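You operate a simulated robot arm through the tools that you are given. There is no shell and no other tool.

Carry out the task below with a simulated robot arm. There is one attempt and no reset: what you move stays moved.

TASK
Wipe up the ink smudge, then mark both yellow dumbbell pieces in the rack.
Fine: cloth pad for the smudge beside the ink box, then back; ink the marker first; mark them where they lie, one print each, within 4 mm of the middle; marker back, ink lid shut; the third piece stays unmarked. Set down upright: orange marker. What is to be rubbed or washed off counts as gone when no trace of it is left.

Only the result counts: the job must be done as asked and must still hold three seconds after the hand-in. Knocking over, shifting, dropping, spilling or breaking anything else fails it. A push-on lid holds only when it is set on centred and level and pressed home; a screw cap is set on level and turned clockwise until tight. Flat cloth is picked up by pressing the open fingertips on it (5 to 10 N) and closing them slowly along it; thin cloth reads only 2 to 8 mm in the jaws.

THE ROBOT
A 7-joint arm with a fingered hand, fixed in place. Base frame: the origin is at the foot of the arm, x ahead of it, y to its left, z up; the work surface is at about z = 0.85. Readings come in m, degrees, newtons and seconds.
With the tool pointing down near the work surface it reaches from about 0.2 to 0.76 m from the base axis. Its first joint turns from -166.0 to 166.0 degrees. Payload 4 kg.
Tool frame: the origin (TCP) lies between the finger pads and is the grasp point; the fingertips stand 0.028 m ahead of it; z points along the fingers, y is the line along which they close. Largest opening 0.168 m; the body of the gripper starts 0.079 m behind the TCP. The gripper is a hand of 4 fingers: y runs from the thumb to the fingers, the wrist lies at [0, 0, -0.249] in the tool frame.
Orientation is that of the tool frame in the base frame, as a unit quaternion [x, y, z, w]. With the fingers straight down and closing along the base's y, the tool's x points along the base's -x, its y along +y and its z along -z.

THE INTERFACE
- The arm moves only by the tool nudge_tool. Its arguments are lists of equal length, an entry for each row: "dp": the shift along the tool's x, y, z in m, a list of three; "angular": the turn, a rotation vector about the tool's x, y, z in degrees, a list of three. In form: {"dp": [[tx, ty, tz], ...], "angular": [[wx, wy, wz], ...]}. A call has 1 to 20 rows; each row is the pose to reach, as a shift and turn from the pose commanded when the call began, along the tool's axes at that moment. A row lasts 0.2 s, in which the tool goes at most 0.05 m and 8.6 degrees; a call with a longer step from one row to the next is refused whole. Where a pose cannot be reached the arm comes as near as it can. A force on the tool above 70 N (or 10 N above the force at the start of the call, whichever is more), or a blocked arm, ends the call early, and 0.2 s more pass. In this call time passes only in rows, and 0.2 s behind the last. The reply holds the time, the measured pose of the TCP, the force on the tool along the base axes, the opening and the grip force, in the units named above and with some noise, with the torque about the TCP (base axes, N m) and any sound that the robot's microphone picked up, and new pictures: "views" is both (left out), scene, wrist or none.
- Cameras (640 x 400 px; columns grow to the right, rows downward): "scene" is fixed at [0.3977, -0.5021, 1.5886]; the picture's right is [0.96, 0.27, 0.00], its down [0.26, -0.94, -0.22] and it looks along [-0.06, 0.21, -0.98] (base axes); focal length 352 px, centre (320, 200). "wrist" rides on the gripper at [0.06, -0.06, -0.11] in the tool frame; the picture's right is [0.71, 0.71, 0.00], its down [-0.56, 0.56, -0.61] and it looks along [-0.43, 0.43, 0.79] (tool axes); focal length 265 px, centre (320, 200).
- move_column(by): slides the trunk up (or, below 0, down) by that many m; the arm rides with it, the base frame stays. It gives what a move gives, with no picture.
- set_fingers(finger1, finger2, finger3, thumb_bend): sets how far each is bent, from 0 (flat) to 1 (curled in); at 0.3 the hand is open as for a grip, at 0.7 the pads meet at the TCP. One left out holds its place. A second passes; each finger stops where it meets its share of the squeeze, and holds until it gets a number again. It is the only way to open and close the hand. It gives what a move gives, with no picture; readings hold the bend of each and the force on the fingers (four entries, about 0 where the hand has none), thumb and palm.
- probe_pixels(camera, pixels): for up to 12 pixels [column, row] of the newest picture of that camera ("zoom" is the newest enlarged one), the place [x, y, z] in the base frame of the surface seen there, good to about 0.002 m. It takes no simulated time.
- zoom(camera, box): a new picture of the part [left, top, right, bottom] of that camera's present view, enlarged. It takes no simulated time.
- job_done(): hands the job in; it is judged then, once.

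Leave the gripper open and the arm clear of the work at the hand-in unless told otherwise.

The tools are called after "Call:" as a command line: name --argument value ..., lists and objects as JSON in quotes. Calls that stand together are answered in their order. nudge_tool: Moves the arm, as the interface text tells. Its arguments: {"type":"object","properties":{"dp":{"type":"array"},"angular":{"type":"array"},"views":{"type":"string","enum":["both","scene","wrist","none"]}},"required":["dp","angular"]} The other tools are called the same way: move_column (by) slides the trunk up or down; set_fingers (finger1, finger2, finger3, thumb_bend) moves the fingers one by one; probe_pixels (camera, pixels) gives the place of the surface under pixels of a picture; zoom (camera, box) takes an enlarged picture of a part of a camera's view; job_done () hands the job in.

At the start:

```text
clock: 0.0
eef_pos: [0.2798, -0.3282, 1.1661]
ee_rot: [0.0, 1.0, -0.001, 0.0]
force: [-0.4, -1.0, -0.4]
moment: [-0.02, 0.01, 0.0]
opening: 0.1678
grasp_force: 0.1
shape: jaw
bend: [0.3, 0.3, 0.3, 0.3]
finger forces: [0.0, 0.0, 0.1, 0.0, 0.1, 0.0]
trunk travel left (down, up): [-0.525, 0.065]
```

scene: 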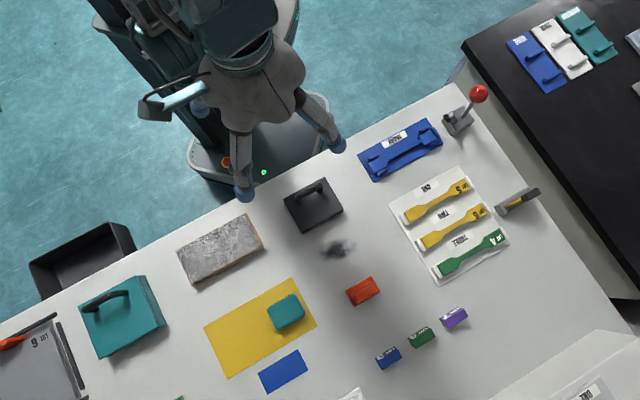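
wrist: 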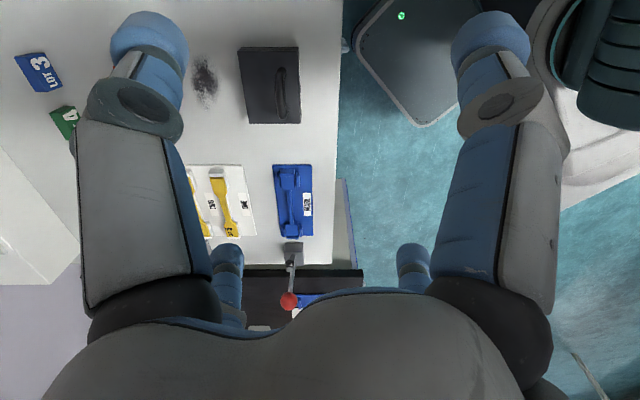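

I see the bench with a black lidded box (about 313,203), a dark smudge (338,248), a teal pad on a yellow mat (286,312), an orange block (363,291), and a rack with two yellow pieces and one green (450,215). I'll zoom in to identify each thing before moving.

Call:
zoom --camera "scene" --box '[260, 160, 420, 260]'

Call:
zoom --camera "scene" --box '[370, 120, 530, 290]'

Call:
zoom --camera "scene" --box '[200, 260, 400, 400]'

Call:
zoom --camera "scene" --box '[320, 260, 480, 400]'

Call:
zoom --camera "scene" --box '[0, 200, 200, 400]'

```text
4.00 times, centred on (340, 210) of scene
```

zoom: 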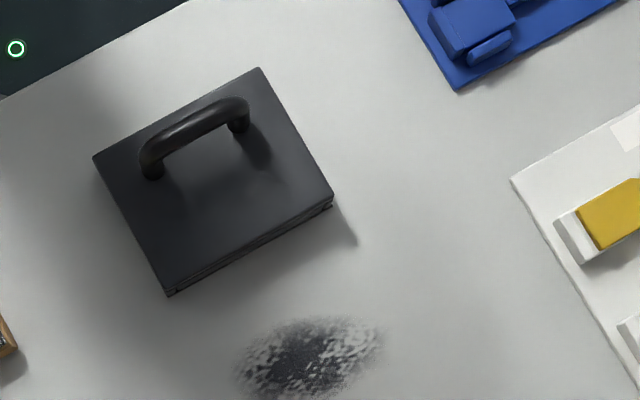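

```text
2.35 times, centred on (450, 205) of scene
```

zoom: 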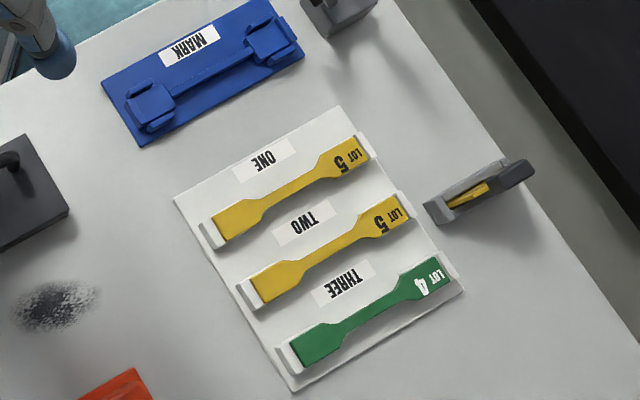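

```text
2.86 times, centred on (300, 330) of scene
```

zoom: 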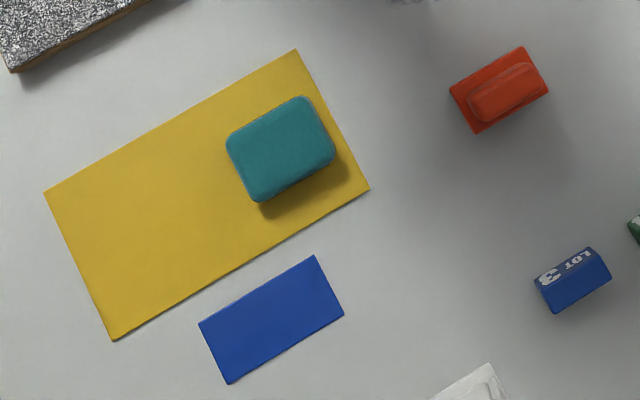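

```text
2.86 times, centred on (400, 330) of scene
```

zoom: 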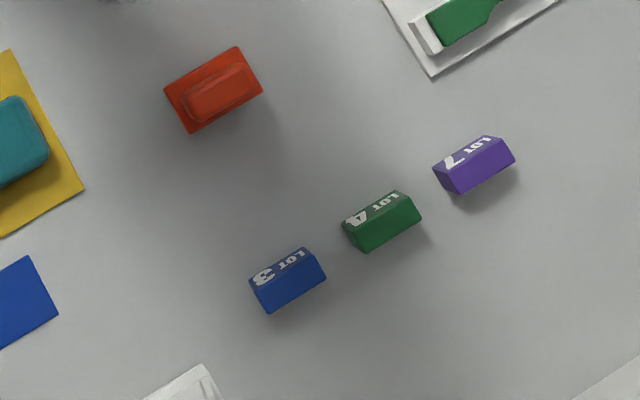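

```text
2.00 times, centred on (100, 300) of scene
```

zoom: 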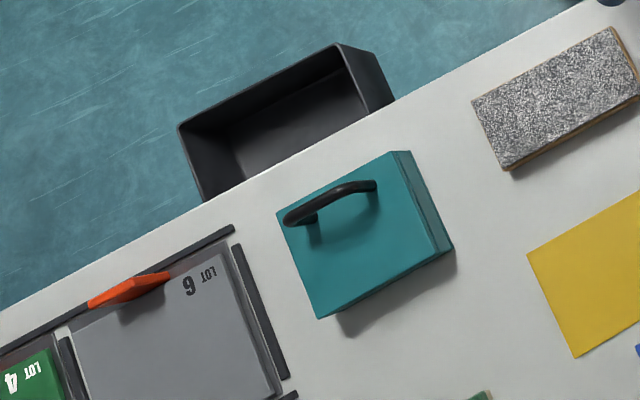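

Next I'll probe the key objects for positions and heights: the ink box corners and lid, smudge, teal pad, orange marker, and the rack pieces.

Call:
probe_pixels --camera "scene" --pixels '[[284, 199], [325, 177], [343, 209], [302, 233], [300, 196], [320, 188], [338, 248], [325, 225], [310, 190], [313, 210], [290, 180], [345, 225]]'

Call:
probe_pixels --camera "scene" --pixels '[[268, 307], [297, 295], [304, 315], [278, 328], [286, 312], [315, 320], [245, 330], [230, 320], [283, 371], [363, 291], [349, 292], [373, 299]]'

Call:
probe_pixels --camera "scene" --pixels '[[411, 216], [437, 201], [465, 187], [426, 242], [455, 229], [482, 212], [440, 270], [470, 255], [500, 235], [398, 210], [440, 223], [320, 270]]'

Call:
zoom --camera "scene" --box '[340, 270, 390, 310]'

Call:
zoom --camera "scene" --box '[350, 110, 450, 190]'

```text
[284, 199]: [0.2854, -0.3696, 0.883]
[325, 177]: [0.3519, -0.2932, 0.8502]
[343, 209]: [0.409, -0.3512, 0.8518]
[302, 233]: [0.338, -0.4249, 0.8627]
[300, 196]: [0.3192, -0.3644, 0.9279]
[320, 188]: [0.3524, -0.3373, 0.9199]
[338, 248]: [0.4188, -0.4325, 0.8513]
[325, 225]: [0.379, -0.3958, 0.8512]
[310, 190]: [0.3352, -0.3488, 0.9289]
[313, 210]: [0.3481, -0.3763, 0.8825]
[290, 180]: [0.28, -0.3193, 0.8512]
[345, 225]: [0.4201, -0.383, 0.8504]
```

```text
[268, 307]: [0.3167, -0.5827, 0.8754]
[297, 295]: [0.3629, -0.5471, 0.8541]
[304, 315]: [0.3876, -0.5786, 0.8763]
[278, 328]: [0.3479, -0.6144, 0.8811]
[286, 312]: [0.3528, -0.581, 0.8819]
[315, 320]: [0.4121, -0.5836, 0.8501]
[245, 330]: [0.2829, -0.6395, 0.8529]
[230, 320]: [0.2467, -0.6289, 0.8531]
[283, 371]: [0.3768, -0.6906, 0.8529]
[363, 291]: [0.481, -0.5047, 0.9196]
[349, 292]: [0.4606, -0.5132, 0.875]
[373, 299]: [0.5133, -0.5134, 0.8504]
```

```text
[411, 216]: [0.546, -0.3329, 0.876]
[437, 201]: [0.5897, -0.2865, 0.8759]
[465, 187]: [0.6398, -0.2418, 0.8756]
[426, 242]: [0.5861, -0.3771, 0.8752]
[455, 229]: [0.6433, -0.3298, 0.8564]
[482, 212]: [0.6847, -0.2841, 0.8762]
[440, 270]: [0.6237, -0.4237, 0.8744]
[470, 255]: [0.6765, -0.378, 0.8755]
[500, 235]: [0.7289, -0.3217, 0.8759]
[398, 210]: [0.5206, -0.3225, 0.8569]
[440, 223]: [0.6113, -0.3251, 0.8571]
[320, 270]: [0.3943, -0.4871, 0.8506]
```

```text
10.00 times, centred on (365, 290) of scene
```

zoom: 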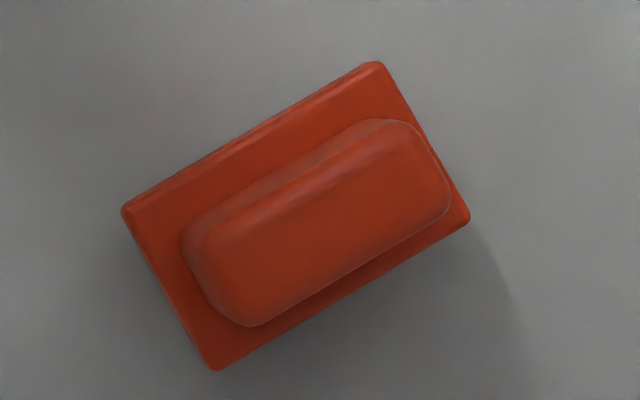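

```text
5.00 times, centred on (400, 150) of scene
```

zoom: 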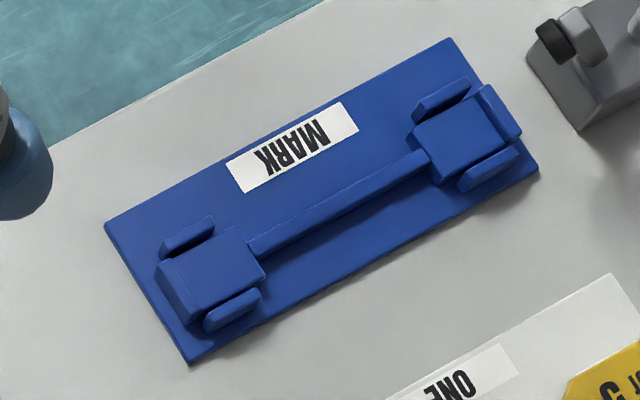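

Now finer looks at the pad, the smudge extent, and the rack pieces so I can measure centres.

Call:
zoom --camera "scene" --box '[256, 285, 320, 335]'

Call:
zoom --camera "scene" --box '[306, 228, 370, 268]'

Call:
zoom --camera "scene" --box '[392, 165, 488, 225]'

Call:
zoom --camera "scene" --box '[408, 195, 504, 255]'

Call:
zoom --camera "scene" --box '[276, 170, 356, 240]'

```text
8.00 times, centred on (288, 310) of scene
```

zoom: 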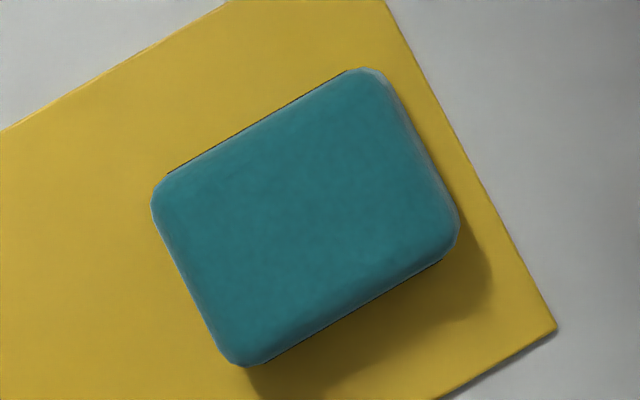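

```text
10.00 times, centred on (338, 248) of scene
```

zoom: 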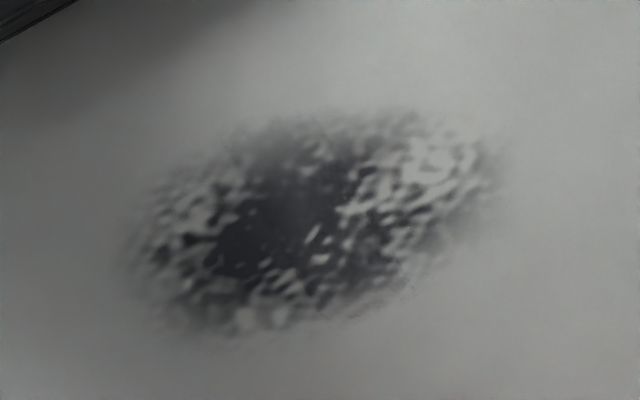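

```text
6.67 times, centred on (440, 195) of scene
```

zoom: 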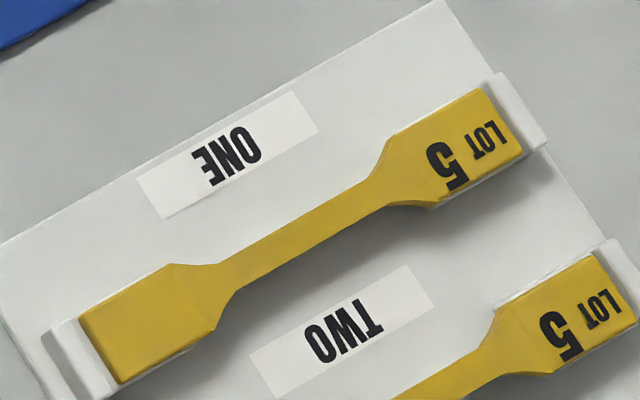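

```text
6.67 times, centred on (456, 225) of scene
```

zoom: 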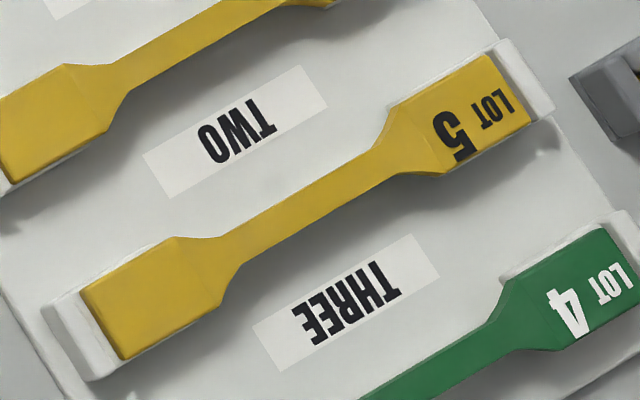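

```text
5.71 times, centred on (316, 205) of scene
```

zoom: 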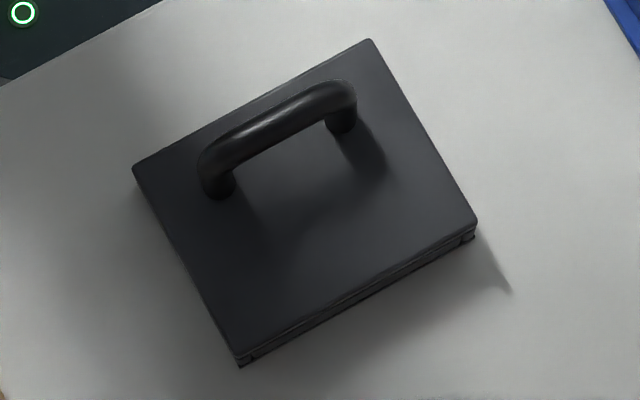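

The newest zoom shows the ink box; I'll probe its lid corners, handle ends, and the seam on the front side.

Call:
probe_pixels --camera "zoom" --pixels '[[138, 172], [369, 46], [470, 222], [238, 346], [208, 160], [280, 115], [347, 92], [300, 220], [240, 365], [472, 240], [360, 300], [505, 290]]'

Call:
probe_pixels --camera "scene" --pixels '[[275, 195], [300, 178], [290, 250], [345, 190], [370, 230], [385, 260], [300, 270], [215, 260], [240, 240], [200, 265], [262, 240], [250, 215]]'

```text
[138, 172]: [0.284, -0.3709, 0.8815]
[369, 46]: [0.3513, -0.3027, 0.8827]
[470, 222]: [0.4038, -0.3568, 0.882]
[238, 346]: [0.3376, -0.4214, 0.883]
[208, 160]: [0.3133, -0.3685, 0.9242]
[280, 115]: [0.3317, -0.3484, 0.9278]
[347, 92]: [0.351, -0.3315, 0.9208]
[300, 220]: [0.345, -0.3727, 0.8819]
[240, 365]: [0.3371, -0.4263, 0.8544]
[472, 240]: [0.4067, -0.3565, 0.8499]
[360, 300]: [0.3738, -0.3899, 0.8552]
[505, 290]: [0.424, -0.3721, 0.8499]
```

```text
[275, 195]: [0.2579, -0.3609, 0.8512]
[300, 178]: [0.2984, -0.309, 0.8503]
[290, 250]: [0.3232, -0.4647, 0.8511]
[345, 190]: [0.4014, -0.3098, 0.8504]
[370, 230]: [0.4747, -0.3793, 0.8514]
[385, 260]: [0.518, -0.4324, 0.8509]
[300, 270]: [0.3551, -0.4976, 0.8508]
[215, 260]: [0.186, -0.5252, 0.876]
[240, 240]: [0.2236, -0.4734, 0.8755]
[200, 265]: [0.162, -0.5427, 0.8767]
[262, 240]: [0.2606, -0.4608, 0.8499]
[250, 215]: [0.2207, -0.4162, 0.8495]
```

The handle sits off-centre toward the far edge, so the lid may be hinged at the near edge. Let me look closer at the seam.

Call:
zoom --camera "scene" --box '[298, 202, 348, 237]'

Call:
zoom --camera "wrist" --box '[180, 30, 320, 140]'

Call:
zoom --camera "scene" --box '[75, 265, 175, 365]'

```text
11.43 times, centred on (323, 220) of scene
```

zoom: 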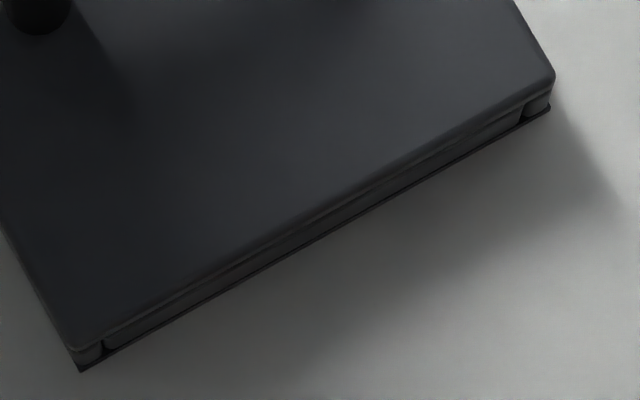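

```text
3.64 times, centred on (250, 85) of wrist
```

zoom: 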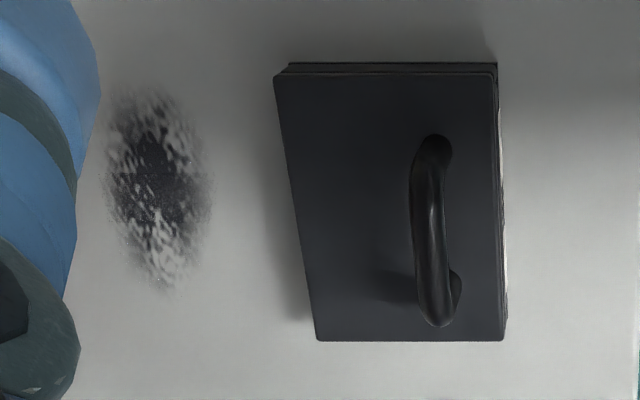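

```text
4.00 times, centred on (125, 315) of scene
```

zoom: 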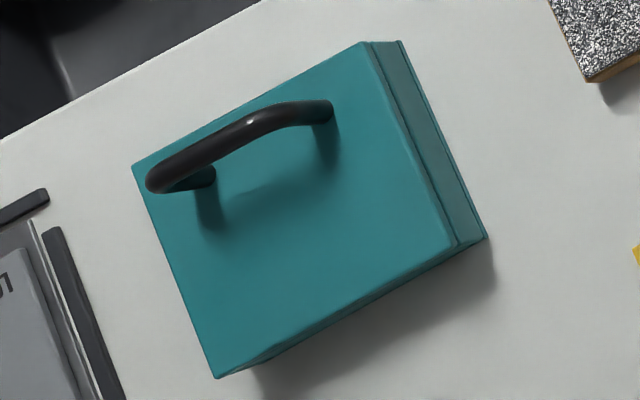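

The near edge shows hinge-like knuckles, so I expect a hinged lid with the handle toward the free (far) edge. The wrist picture suggests four fingers in a cross. First I'll turn the hand 45° (objects lie at about 45° in the base frame) and travel to above the teal pad, staying high at z about 1.07.

Call:
nudge_tool --dp '[[-0.009, -0.032, 0.01], [-0.018, -0.063, 0.02], [-0.027, -0.095, 0.03], [-0.036, -0.126, 0.04], [-0.046, -0.158, 0.055], [-0.055, -0.19, 0.07], [-0.064, -0.221, 0.085], [-0.073, -0.253, 0.095]]' --angular '[[0, 0, -5.6], [0, 0, -11.2], [0, 0, -16.8], [0, 0, -22.4], [0, 0, -28], [0, 0, -33.6], [0, 0, -39.3], [0, 0, -45]]' --views "both"

```text
clock: 1.8
eef_pos: [0.3331, -0.5312, 1.0845]
ee_rot: [-0.327, 0.945, -0.009, -0.017]
force: [-0.5, -0.7, -0.2]
moment: [-0.03, -0.01, -0.03]
opening: 0.1682
grasp_force: 0.1
shape: jaw
bend: [0.3, 0.3, 0.3, 0.3]
finger forces: [0.1, 0.0, 0.0, 0.0, 0.0, 0.0]
out of reach, approached as far as the arm can: row 7, 8
trunk travel left (down, up): [-0.525, 0.065]
```

scene: 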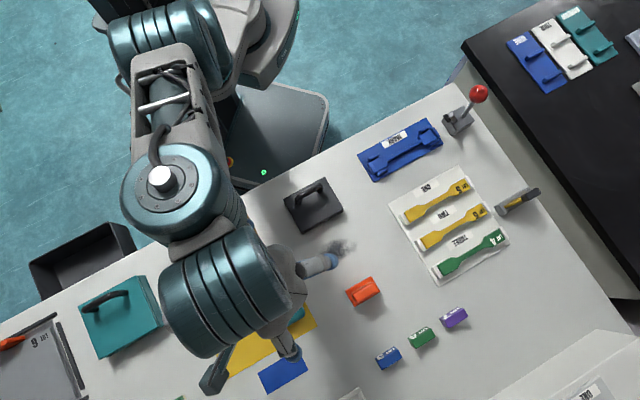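
wrist: 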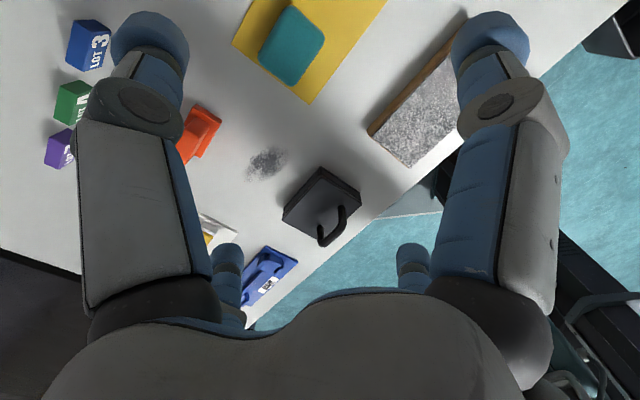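

The arm could not fully reach at this height (rows 7–8). Reach should be better lower down. I'll lower the tool a little along its z and see which pose the command starts from.

Call:
nudge_tool --dp '[[0, 0, 0.02], [0, 0, 0.04]]' --angular '[[0, 0, 0], [0, 0, 0]]' --views "none"

```text
clock: 2.4
eef_pos: [0.3326, -0.533, 1.0431]
ee_rot: [-0.325, 0.946, -0.008, -0.018]
force: [-0.8, 0.3, -0.1]
moment: [-0.01, -0.01, 0.0]
opening: 0.1681
grasp_force: 0.0
shape: jaw
bend: [0.3, 0.3, 0.3, 0.3]
finger forces: [0.0, 0.0, 0.1, 0.1, 0.0, 0.0]
trunk travel left (down, up): [-0.525, 0.065]
```

The command starts from the reached pose. Now I correct the small tilt (about 2.3° about tool y) and the remaining yaw (7°), and move over the pad at z≈1.0.

Call:
nudge_tool --dp '[[0, -0.019, 0.0145], [0, -0.038, 0.029], [-0.0004, -0.0559, 0.0432]]' --angular '[[0, -0.8, -2.4], [0, -1.5, -4.7], [-0.06, -2.26, -7.07]]' --views "both"

```text
clock: 3.2
eef_pos: [0.3587, -0.571, 0.9981]
ee_rot: [-0.384, 0.923, -0.001, 0.001]
force: [-0.8, -0.5, -0.6]
moment: [0.0, -0.06, 0.0]
opening: 0.1679
grasp_force: 0.0
shape: jaw
bend: [0.3, 0.3, 0.3, 0.3]
finger forces: [0.1, 0.0, 0.0, 0.0, 0.0, 0.1]
out of reach, approached as far as the arm can: row 3
trunk travel left (down, up): [-0.525, 0.065]
```

scene: 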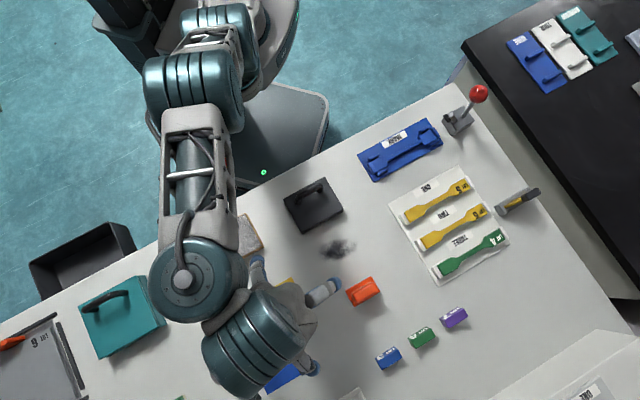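
wrist: 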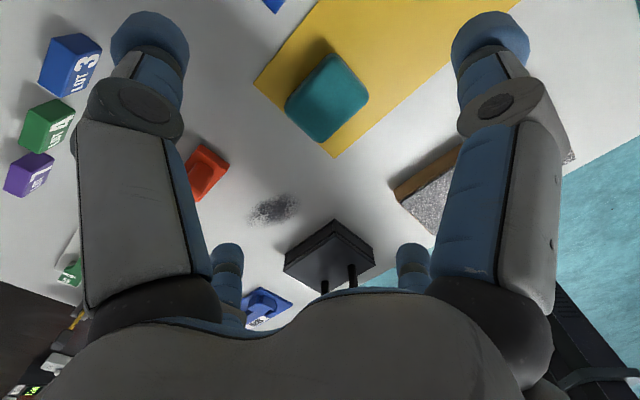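

I'm at the reach limit for this height (radius 0.674 at z 0.998). A rough sphere fit puts the shoulder lower than the wrist, so raising the trunk should extend the reach over the bench. I'll raise it by 0.06.

Call:
move_column --by 0.06

```text
clock: 4.2
eef_pos: [0.3606, -0.5687, 1.0576]
ee_rot: [-0.384, 0.923, 0.001, -0.001]
force: [0.3, 0.7, -0.3]
moment: [0.0, -0.02, 0.02]
opening: 0.168
grasp_force: 0.0
shape: jaw
bend: [0.3, 0.3, 0.3, 0.3]
finger forces: [0.0, 0.1, 0.0, 0.0, 0.1, 0.1]
trunk travel left (down, up): [-0.585, 0.005]
```

Next I'll learn which finger number is where: bend finger1 a bit in free air and look through the wrist camera.

Call:
set_fingers --finger1 0.55

Call:
zoom --camera "wrist" --box '[0, 0, 640, 400]'

Call:
set_fingers --finger1 0.3 --finger2 0.55

Call:
zoom --camera "wrist" --box '[0, 0, 640, 400]'

Call:
set_fingers --finger1 0.0 --finger2 0.3 --thumb_bend 0.55

Call:
zoom --camera "wrist" --box '[0, 0, 640, 400]'

```text
clock: 5.2
eef_pos: [0.3612, -0.5693, 1.0573]
ee_rot: [-0.384, 0.923, 0.0, 0.0]
force: [-0.4, 0.4, 0.6]
moment: [0.0, 0.0, -0.01]
opening: 0.0873
grasp_force: 0.1
shape: fingers
bend: [0.55, 0.3, 0.3, 0.3]
finger forces: [0.1, 0.0, 0.1, 0.0, 0.1, 0.1]
trunk travel left (down, up): [-0.585, 0.005]
```

```text
1.00 times, centred on (320, 200) of wrist (not enlarged: the box is as wide or as high as the picture)
```

zoom: 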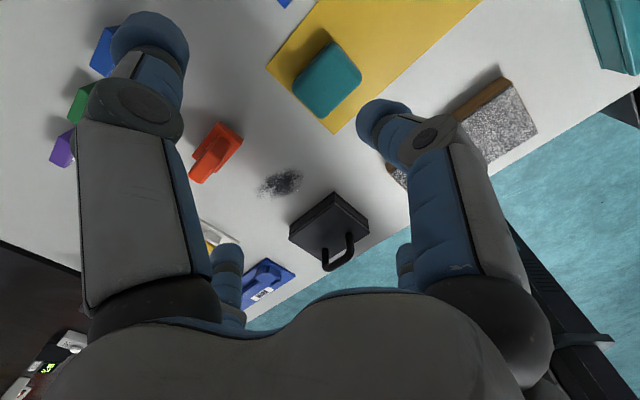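

```text
clock: 6.2
eef_pos: [0.3607, -0.5685, 1.0581]
ee_rot: [-0.384, 0.923, 0.0, 0.001]
force: [-0.4, 0.5, -0.6]
moment: [0.0, 0.02, 0.0]
opening: 0.1168
grasp_force: 0.0
shape: fingers
bend: [0.3, 0.55, 0.3, 0.3]
finger forces: [0.0, 0.1, 0.0, 0.0, 0.1, 0.0]
trunk travel left (down, up): [-0.585, 0.005]
```

```text
1.00 times, centred on (320, 200) of wrist (not enlarged: the box is as wide or as high as the picture)
```

zoom: 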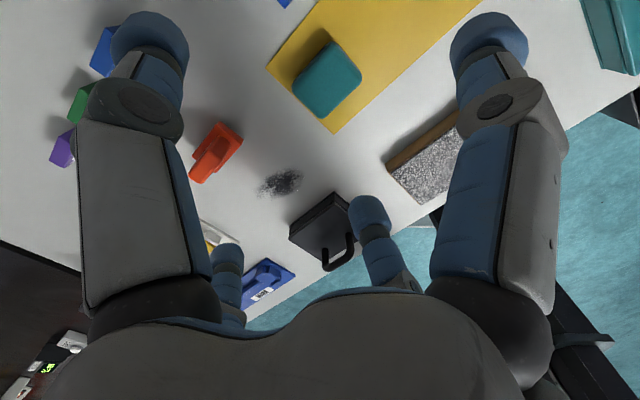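

```text
clock: 7.2
eef_pos: [0.3605, -0.5685, 1.0581]
ee_rot: [-0.384, 0.923, 0.0, 0.0]
force: [-0.3, -0.2, -0.4]
moment: [0.0, 0.0, -0.01]
opening: 0.1203
grasp_force: 0.1
shape: fingers
bend: [0.0, 0.3, 0.3, 0.55]
finger forces: [0.0, 0.0, 0.1, 0.0, 0.0, 0.0]
trunk travel left (down, up): [-0.585, 0.005]
```

```text
1.00 times, centred on (320, 200) of wrist (not enlarged: the box is as wide or as high as the picture)
```

zoom: 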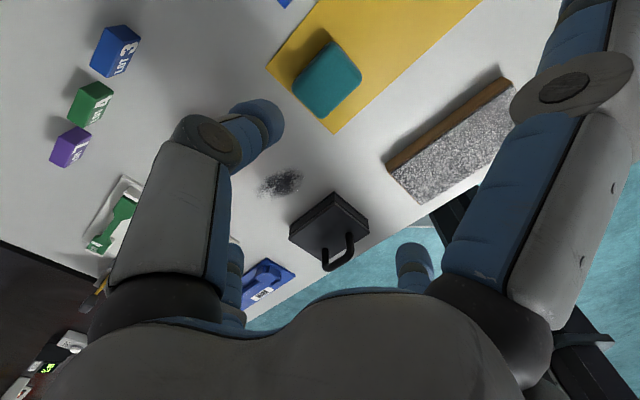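

So finger1 is on tool +x, finger2 on +y (opposite the thumb), finger3 on −x. I open all again to 0.3 and probe the pad's top in the current wrist view.

Call:
probe_pixels --camera "zoom" --pixels '[[327, 78], [329, 43], [358, 75], [335, 108], [297, 82], [318, 60], [345, 57], [348, 95], [313, 97], [300, 62], [278, 183], [330, 225]]'

Call:
set_fingers --finger1 0.3 --finger2 0.3 --finger3 0.3 --thumb_bend 0.3

Call:
zoom --camera "wrist" --box '[260, 10, 400, 130]'

```text
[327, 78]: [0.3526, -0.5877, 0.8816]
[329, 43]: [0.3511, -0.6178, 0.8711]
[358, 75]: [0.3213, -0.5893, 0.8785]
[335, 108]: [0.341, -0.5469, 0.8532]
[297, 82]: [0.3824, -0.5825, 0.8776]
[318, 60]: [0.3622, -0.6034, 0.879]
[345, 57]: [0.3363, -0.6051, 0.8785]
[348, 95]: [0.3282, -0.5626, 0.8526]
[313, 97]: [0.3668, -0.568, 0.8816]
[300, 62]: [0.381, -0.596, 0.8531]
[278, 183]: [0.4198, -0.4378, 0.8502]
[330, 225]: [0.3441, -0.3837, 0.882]
```

```text
clock: 8.2
eef_pos: [0.361, -0.5691, 1.058]
ee_rot: [-0.384, 0.923, 0.0, -0.001]
force: [-0.1, -0.5, -1.1]
moment: [0.01, -0.01, 0.01]
opening: 0.1174
grasp_force: 0.1
shape: fingers
bend: [0.3, 0.3, 0.3, 0.3]
finger forces: [0.0, 0.1, 0.0, 0.0, 0.1, 0.0]
trunk travel left (down, up): [-0.585, 0.005]
```

```text
3.33 times, centred on (330, 70) of wrist
```

zoom: 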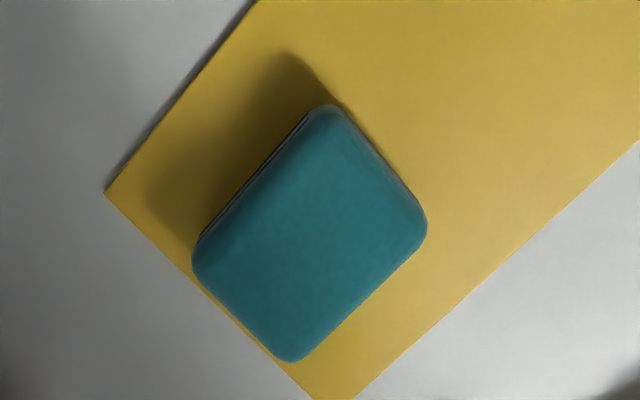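

I'll probe just inside each edge midpoint of the pad in this enlarged view to locate its centre.

Call:
probe_pixels --camera "zoom" --pixels '[[376, 166], [370, 172], [360, 296], [354, 288], [241, 313], [248, 306], [258, 183], [266, 190], [312, 238], [110, 193], [250, 8], [330, 395]]'

```text
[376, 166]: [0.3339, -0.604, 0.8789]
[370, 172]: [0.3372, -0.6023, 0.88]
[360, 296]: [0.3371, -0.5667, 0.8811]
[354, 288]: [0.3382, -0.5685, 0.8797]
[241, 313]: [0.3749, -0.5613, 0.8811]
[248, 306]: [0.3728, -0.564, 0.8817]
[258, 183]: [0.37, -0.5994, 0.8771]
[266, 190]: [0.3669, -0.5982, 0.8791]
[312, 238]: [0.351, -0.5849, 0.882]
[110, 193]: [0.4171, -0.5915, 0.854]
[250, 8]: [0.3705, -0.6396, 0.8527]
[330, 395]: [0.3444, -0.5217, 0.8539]
```

Pad centre ≈ (0.354, −0.583), top at 0.882, about 62 × 49 mm, aligned with the hand. I descend to z≈0.93 centred over it (fingertips still ~2 cm above its top).

Call:
nudge_tool --dp '[[0, 0, 0.035], [0.003, -0.001, 0.07], [0.008, -0.003, 0.1], [0.0148, -0.0049, 0.128]]' --angular '[[0, 0, 0], [0, 0, 0], [0, 0, 0], [0, 0, 0]]' --views "both"

```text
clock: 9.2
eef_pos: [0.352, -0.5843, 0.9298]
ee_rot: [-0.383, 0.924, 0.0, 0.0]
force: [-0.4, -1.1, -0.1]
moment: [0.0, 0.01, -0.02]
opening: 0.1175
grasp_force: 0.1
shape: fingers
bend: [0.3, 0.3, 0.3, 0.3]
finger forces: [0.0, 0.0, 0.0, 0.0, 0.0, 0.0]
trunk travel left (down, up): [-0.585, 0.005]
```

scene: 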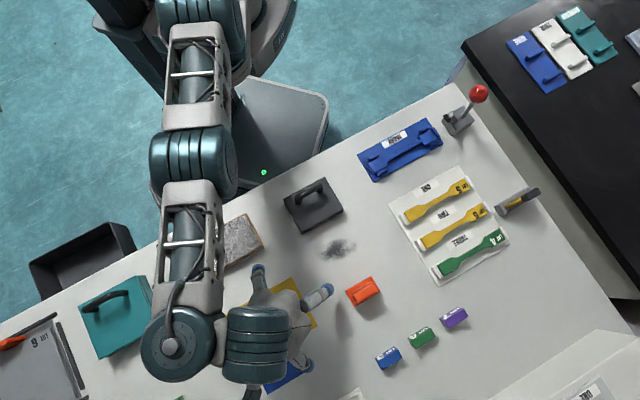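
wrist: 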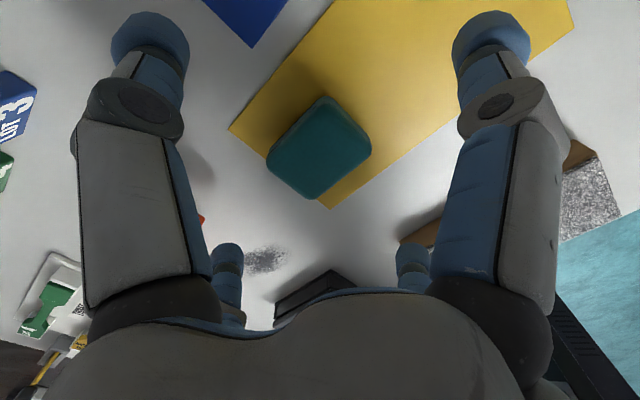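

Position is right; the marker and the grey block are about 3 cm outside the open fingertips. To gain clearance I pre-bend all fingers to 0.42 before descending.

Call:
set_fingers --finger1 0.42 --finger2 0.42 --finger3 0.42 --thumb_bend 0.42

Call:
zoom --camera "wrist" --box '[80, 0, 560, 300]'

```text
clock: 10.2
eef_pos: [0.3521, -0.5853, 0.9291]
ee_rot: [-0.384, 0.923, 0.0, 0.0]
force: [-0.4, 0.4, 0.7]
moment: [-0.02, 0.02, 0.03]
opening: 0.0823
grasp_force: 0.1
shape: fingers
bend: [0.42, 0.42, 0.42, 0.42]
finger forces: [0.1, 0.0, 0.0, 0.0, 0.1, 0.1]
trunk travel left (down, up): [-0.585, 0.005]
```

```text
1.33 times, centred on (320, 150) of wrist
```

zoom: 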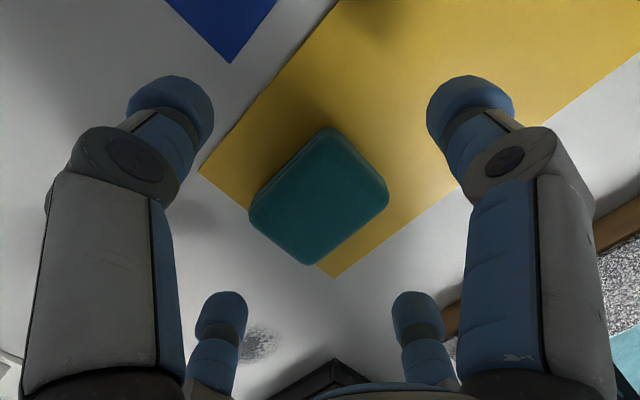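

Fingers clear the pad. I descend 3.7 cm so that the tips sit about 1 cm above the mat around the pad.

Call:
nudge_tool --dp '[[-0.001, 0, 0.015], [-0.0025, 0, 0.03], [-0.0025, 0, 0.037]]' --angular '[[0, 0, 0], [0, 0, 0], [0, 0, 0]]' --views "wrist"

```text
clock: 11.0
eef_pos: [0.356, -0.5831, 0.8929]
ee_rot: [-0.385, 0.923, 0.0, 0.0]
force: [-0.2, 0.5, -0.4]
moment: [0.0, -0.01, 0.05]
opening: 0.0821
grasp_force: 0.1
shape: fingers
bend: [0.42, 0.42, 0.42, 0.42]
finger forces: [0.1, 0.0, 0.0, 0.0, 0.0, 0.1]
trunk travel left (down, up): [-0.585, 0.005]
```

wrist: 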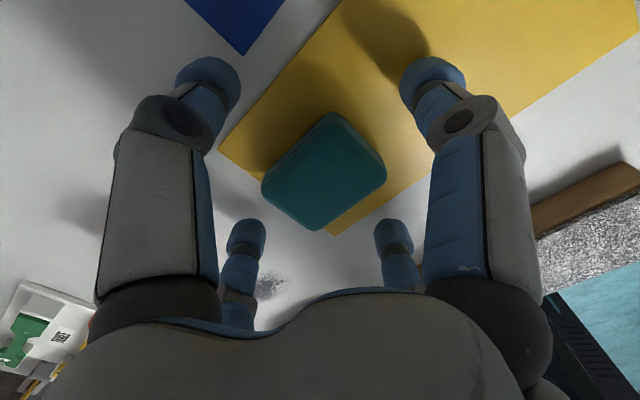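

I'll probe the fingertips and pad to check actual tip heights and centring before closing.

Call:
probe_pixels --camera "wrist" --pixels '[[208, 65], [230, 85], [432, 65], [410, 85], [245, 228], [394, 228], [335, 118], [383, 170], [313, 225], [266, 182], [325, 172]]'

```text
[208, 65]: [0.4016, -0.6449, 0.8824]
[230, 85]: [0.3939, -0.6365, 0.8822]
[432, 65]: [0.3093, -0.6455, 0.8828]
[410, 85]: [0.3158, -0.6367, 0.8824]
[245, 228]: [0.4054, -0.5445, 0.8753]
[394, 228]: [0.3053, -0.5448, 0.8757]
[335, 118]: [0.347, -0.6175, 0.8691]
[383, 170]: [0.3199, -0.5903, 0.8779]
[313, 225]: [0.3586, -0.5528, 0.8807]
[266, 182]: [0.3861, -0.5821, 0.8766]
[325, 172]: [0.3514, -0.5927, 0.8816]
```

Tips are around mid-height of the pad. Now close thumb and finger2 across the 49 mm width first.

Call:
set_fingers --finger2 0.7 --thumb_bend 0.7

Call:
set_fingers --finger1 0.7 --finger3 0.7

Call:
zoom --camera "wrist" --box '[120, 20, 520, 300]'

```text
clock: 12.0
eef_pos: [0.3549, -0.5835, 0.8946]
ee_rot: [-0.385, 0.923, 0.0, 0.001]
force: [1.5, -1.4, 4.4]
moment: [0.06, 0.06, 0.02]
opening: 0.057
grasp_force: 9.0
shape: fingers
bend: [0.42, 0.54, 0.42, 0.64]
finger forces: [0.0, 8.3, 0.1, 0.1, 10.1, 0.0]
trunk travel left (down, up): [-0.585, 0.005]
```

```text
clock: 13.0
eef_pos: [0.354, -0.5829, 0.8934]
ee_rot: [-0.384, 0.923, 0.0, 0.001]
force: [0.3, -1.8, 3.8]
moment: [0.07, 0.08, 0.03]
opening: 0.0295
grasp_force: 15.5
shape: fingers
bend: [0.56, 0.54, 0.55, 0.64]
finger forces: [5.8, 8.4, 6.1, 0.0, 10.3, 0.1]
trunk travel left (down, up): [-0.585, 0.005]
```

```text
1.43 times, centred on (320, 160) of wrist
```

zoom: 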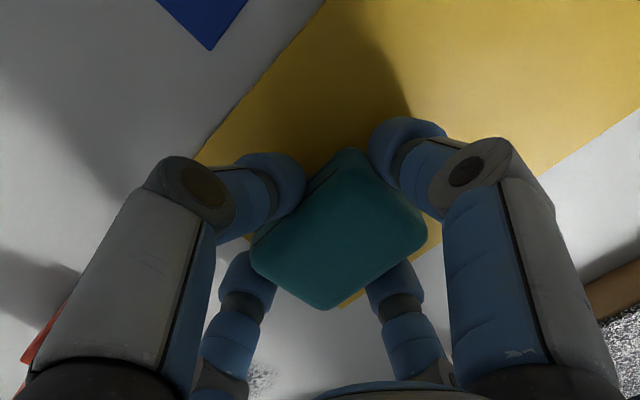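

All four fingers grip (5.8–10 N). I lift the pad 5 cm and check it in the pictures.

Call:
nudge_tool --dp '[[0, 0, -0.01], [0, 0, -0.03], [0, 0, -0.06]]' --angular '[[0, 0, 0], [0, 0, 0], [0, 0, 0]]' --views "both"

```text
clock: 13.8
eef_pos: [0.3544, -0.5827, 0.9538]
ee_rot: [-0.383, 0.924, 0.0, 0.0]
force: [0.1, -0.7, -0.8]
moment: [-0.01, 0.03, -0.01]
opening: 0.0295
grasp_force: 14.6
shape: fingers
bend: [0.56, 0.54, 0.55, 0.64]
finger forces: [5.8, 8.1, 6.0, 0.0, 9.8, 0.0]
trunk travel left (down, up): [-0.585, 0.005]
```

scene: 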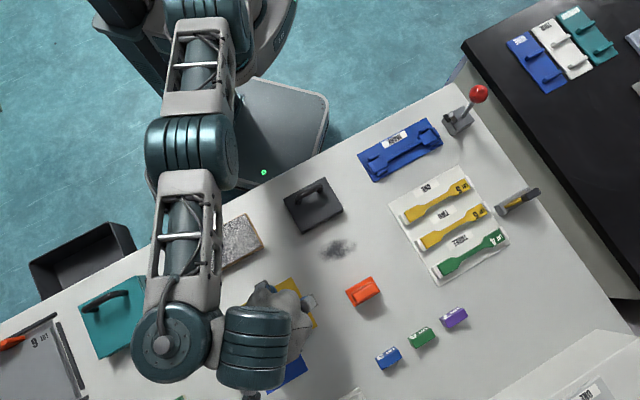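
wrist: 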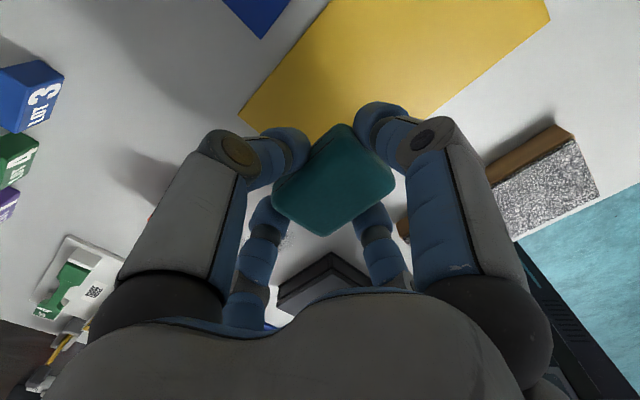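

Pad is lifted cleanly and the mat stayed. I probe the held pad's outline to know its offset from the TCP.

Call:
probe_pixels --camera "wrist" --pixels '[[338, 132], [390, 182], [325, 230], [279, 196], [332, 183], [365, 155], [357, 205], [300, 214], [303, 165]]'

Call:
zoom --camera "wrist" --box '[220, 90, 460, 260]'

```text
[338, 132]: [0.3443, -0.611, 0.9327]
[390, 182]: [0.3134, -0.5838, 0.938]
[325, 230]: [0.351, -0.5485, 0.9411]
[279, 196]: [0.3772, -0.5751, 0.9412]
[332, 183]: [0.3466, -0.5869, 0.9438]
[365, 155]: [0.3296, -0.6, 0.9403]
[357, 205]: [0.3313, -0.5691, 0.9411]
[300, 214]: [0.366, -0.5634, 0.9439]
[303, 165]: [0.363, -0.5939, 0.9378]
```

```text
2.35 times, centred on (340, 175) of wrist
```

zoom: 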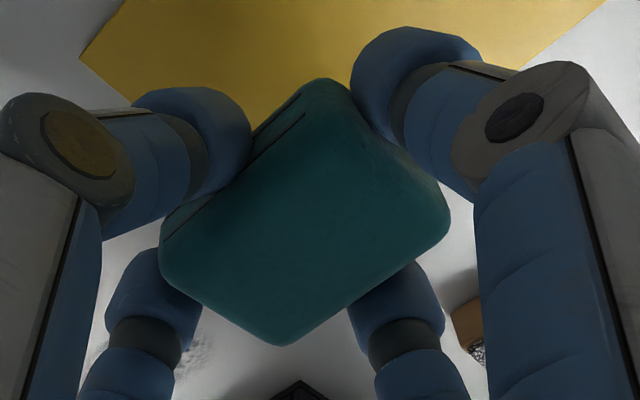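

The pad centre sits about (−7, +5) mm from the TCP in base axes. The smudge centre is ≈ (0.419, −0.434), extents about ±42 mm along the 45° axis and ±20 mm across. I raise and carry the pad over the smudge.

Call:
nudge_tool --dp '[[0, 0, -0.045], [-0.038, 0.0127, -0.05], [-0.076, 0.0254, -0.05], [-0.114, 0.038, -0.05], [-0.1526, 0.0507, -0.05], [-0.1526, 0.0507, -0.02], [-0.1526, 0.0507, 0.02]]' --angular '[[0, 0, 0], [0, 0, 0], [0, 0, 0], [0, 0, 0], [0, 0, 0], [0, 0, 0], [0, 0, 0]]' --views "both"

```text
clock: 15.4
eef_pos: [0.4281, -0.4376, 0.9348]
ee_rot: [-0.384, 0.923, 0.0, 0.0]
force: [-0.1, 0.0, -1.8]
moment: [0.0, 0.0, -0.04]
opening: 0.0293
grasp_force: 14.7
shape: fingers
bend: [0.56, 0.54, 0.55, 0.65]
finger forces: [6.0, 7.2, 6.0, 0.1, 9.8, 0.0]
trunk travel left (down, up): [-0.585, 0.005]
```

scene: 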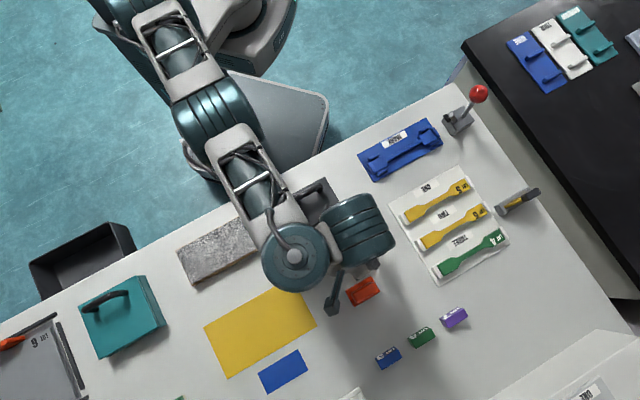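
wrist: 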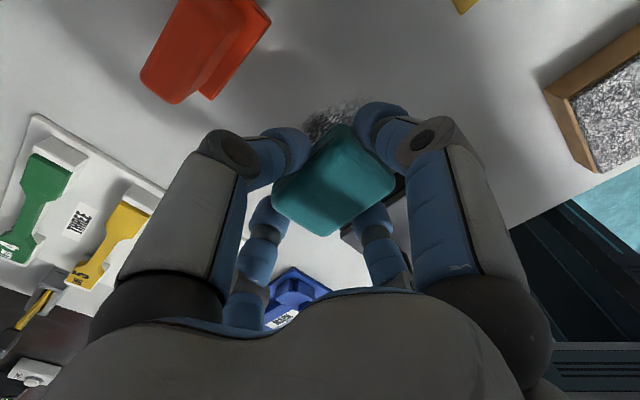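

Pad is over the smudge. I lower it to just above contact (expected at TCP z≈0.890) and then press gently.

Call:
nudge_tool --dp '[[0, 0, 0.02], [0, 0, 0.036], [0, 0, 0.041]]' --angular '[[0, 0, 0], [0, 0, 0], [0, 0, 0]]' --views "wrist"

Call:
nudge_tool --dp '[[0, 0, 0.002], [0, 0, 0.0035]]' --angular '[[0, 0, 0], [0, 0, 0]]' --views "none"

```text
clock: 16.2
eef_pos: [0.4263, -0.4373, 0.8925]
ee_rot: [-0.384, 0.923, 0.0, 0.0]
force: [0.1, 0.2, 0.2]
moment: [0.0, 0.02, -0.02]
opening: 0.0289
grasp_force: 14.9
shape: fingers
bend: [0.56, 0.54, 0.55, 0.65]
finger forces: [6.0, 7.3, 6.0, 0.0, 9.8, 0.0]
trunk travel left (down, up): [-0.585, 0.005]
```

wrist: 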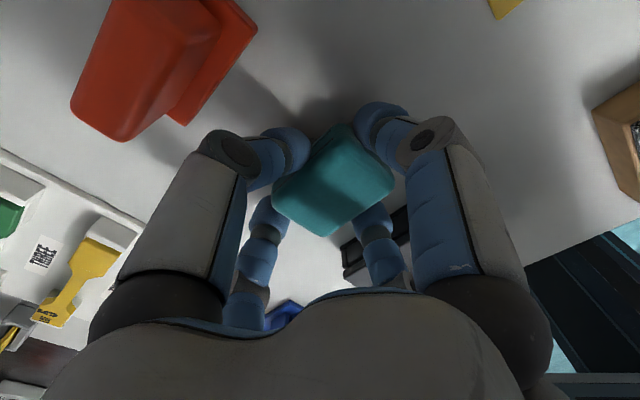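

```text
clock: 16.8
eef_pos: [0.4254, -0.4361, 0.8905]
ee_rot: [-0.384, 0.923, -0.002, 0.001]
force: [2.2, -2.2, 6.8]
moment: [0.12, 0.13, -0.03]
opening: 0.0294
grasp_force: 15.4
shape: fingers
bend: [0.56, 0.54, 0.55, 0.64]
finger forces: [6.1, 7.7, 6.2, 0.0, 11.2, 0.0]
trunk travel left (down, up): [-0.585, 0.005]
```

Contact with about 7 N. Before stroking I check clearance: probe the thumb knuckle, the marker's near edge, finger2's outer side and the ink box edge.

Call:
zoom --camera "wrist" --box '[0, 0, 640, 400]'

Call:
probe_pixels --camera "wrist" --pixels '[[230, 140], [205, 150], [190, 170], [185, 125], [125, 140], [250, 30], [260, 140], [345, 260], [400, 215], [375, 230], [300, 150], [385, 250]]'

```text
1.00 times, centred on (320, 200) of wrist (not enlarged: the box is as wide or as high as the picture)
```

zoom: 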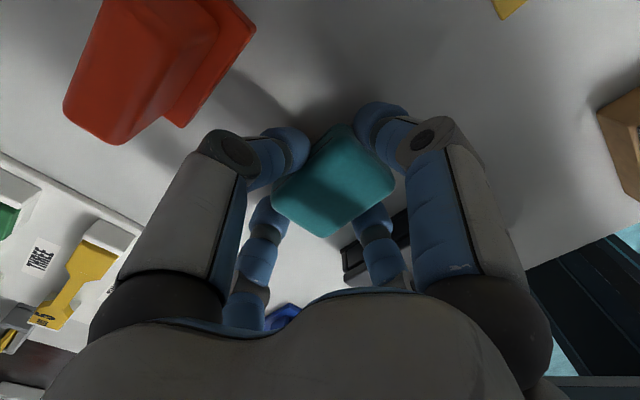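

```text
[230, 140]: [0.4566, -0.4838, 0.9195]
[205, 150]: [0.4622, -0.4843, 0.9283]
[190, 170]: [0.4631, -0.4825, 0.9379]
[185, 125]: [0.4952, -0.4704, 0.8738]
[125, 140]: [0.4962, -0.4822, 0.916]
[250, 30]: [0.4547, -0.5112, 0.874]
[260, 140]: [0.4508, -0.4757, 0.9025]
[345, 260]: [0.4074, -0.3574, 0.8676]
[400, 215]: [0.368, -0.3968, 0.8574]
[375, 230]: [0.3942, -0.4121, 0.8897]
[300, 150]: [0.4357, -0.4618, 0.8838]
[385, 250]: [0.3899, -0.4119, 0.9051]
```

Clearances: knuckle–marker grip ~2 cm, finger2–ink box ~7 mm. I'll stroke ±40 mm along the tool x axis with only small sideways shifts (+3 to −11 mm in tool y), keeping light pressure.

Call:
nudge_tool --dp '[[0.02, -0.004, 0.001], [0.04, -0.004, 0.001], [0.01, -0.004, 0.001], [-0.02, -0.004, 0.001], [-0.04, -0.004, 0.001], [-0.04, 0.003, 0.001], [-0.01, 0.003, 0.001], [0.02, 0.003, 0.001], [0.04, 0.003, 0.001], [0.04, -0.011, 0.001], [0.01, -0.011, 0.001], [-0.02, -0.011, 0.001], [-0.04, -0.011, 0.001], [-0.01, -0.004, 0.001], [0.02, -0.004, 0.001], [0.04, -0.004, 0.001], [0.01, 0.001, 0.001], [-0.02, 0.001, 0.001], [-0.04, 0.001, 0.001], [0, -0.004, 0.001]]' --angular '[[0, 0, 0], [0, 0, 0], [0, 0, 0], [0, 0, 0], [0, 0, 0], [0, 0, 0], [0, 0, 0], [0, 0, 0], [0, 0, 0], [0, 0, 0], [0, 0, 0], [0, 0, 0], [0, 0, 0], [0, 0, 0], [0, 0, 0], [0, 0, 0], [0, 0, 0], [0, 0, 0], [0, 0, 0], [0, 0, 0]]' --views "both"

```text
clock: 21.0
eef_pos: [0.4273, -0.4407, 0.8871]
ee_rot: [-0.384, 0.924, 0.0, 0.001]
force: [-1.5, -1.3, 4.6]
moment: [0.12, 0.13, 0.05]
opening: 0.0292
grasp_force: 16.3
shape: fingers
bend: [0.56, 0.54, 0.55, 0.64]
finger forces: [7.3, 8.3, 6.5, 0.0, 10.2, 0.1]
trunk travel left (down, up): [-0.585, 0.005]
```

scene: 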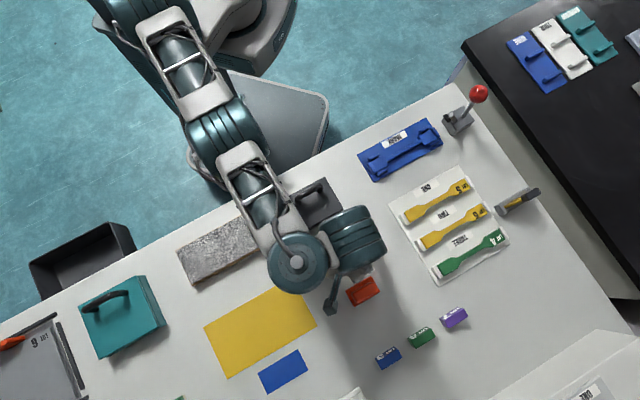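
wrist: 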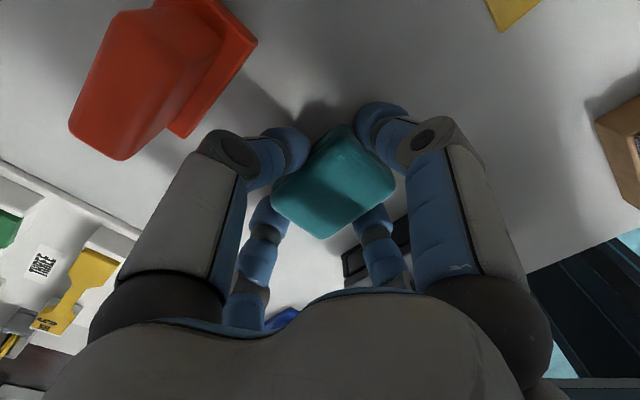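

Stroking went without trouble. I lift 6 cm and slide aside along +tool x (toward the mat) so the wrist camera can look at the wiped spot.

Call:
nudge_tool --dp '[[0, 0, -0.02], [0, 0, -0.06], [0.04, 0, -0.09], [0.08, 0, -0.1], [0.12, -0.02, -0.1]]' --angular '[[0, 0, 0], [0, 0, 0], [0, 0, 0], [0, 0, 0], [0, 0, 0]]' --views "both"

```text
clock: 22.2
eef_pos: [0.3591, -0.5396, 0.986]
ee_rot: [-0.386, 0.923, 0.0, 0.001]
force: [-0.1, 0.0, -0.6]
moment: [0.01, -0.02, -0.01]
opening: 0.0292
grasp_force: 15.0
shape: fingers
bend: [0.56, 0.54, 0.55, 0.65]
finger forces: [6.7, 6.9, 6.8, 0.0, 9.5, 0.1]
trunk travel left (down, up): [-0.585, 0.005]
```

scene: 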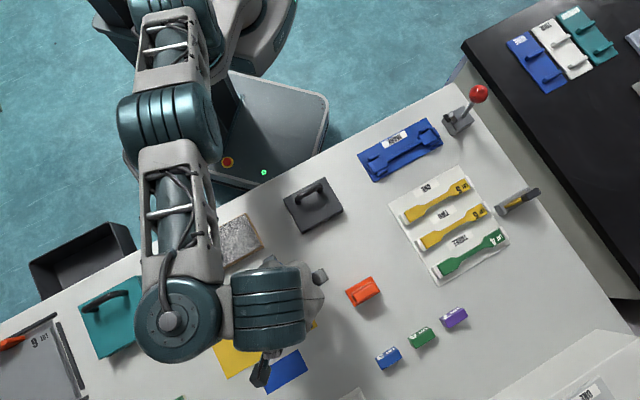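
wrist: 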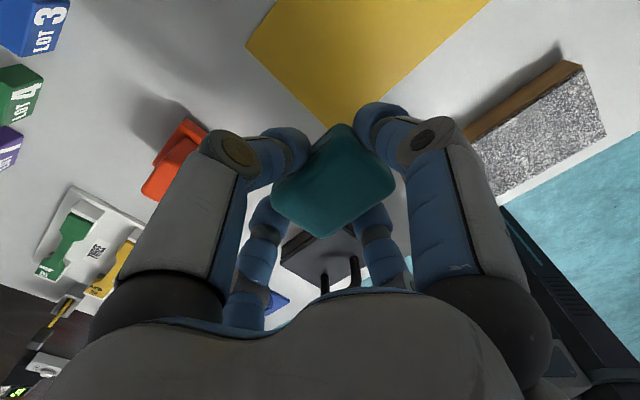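

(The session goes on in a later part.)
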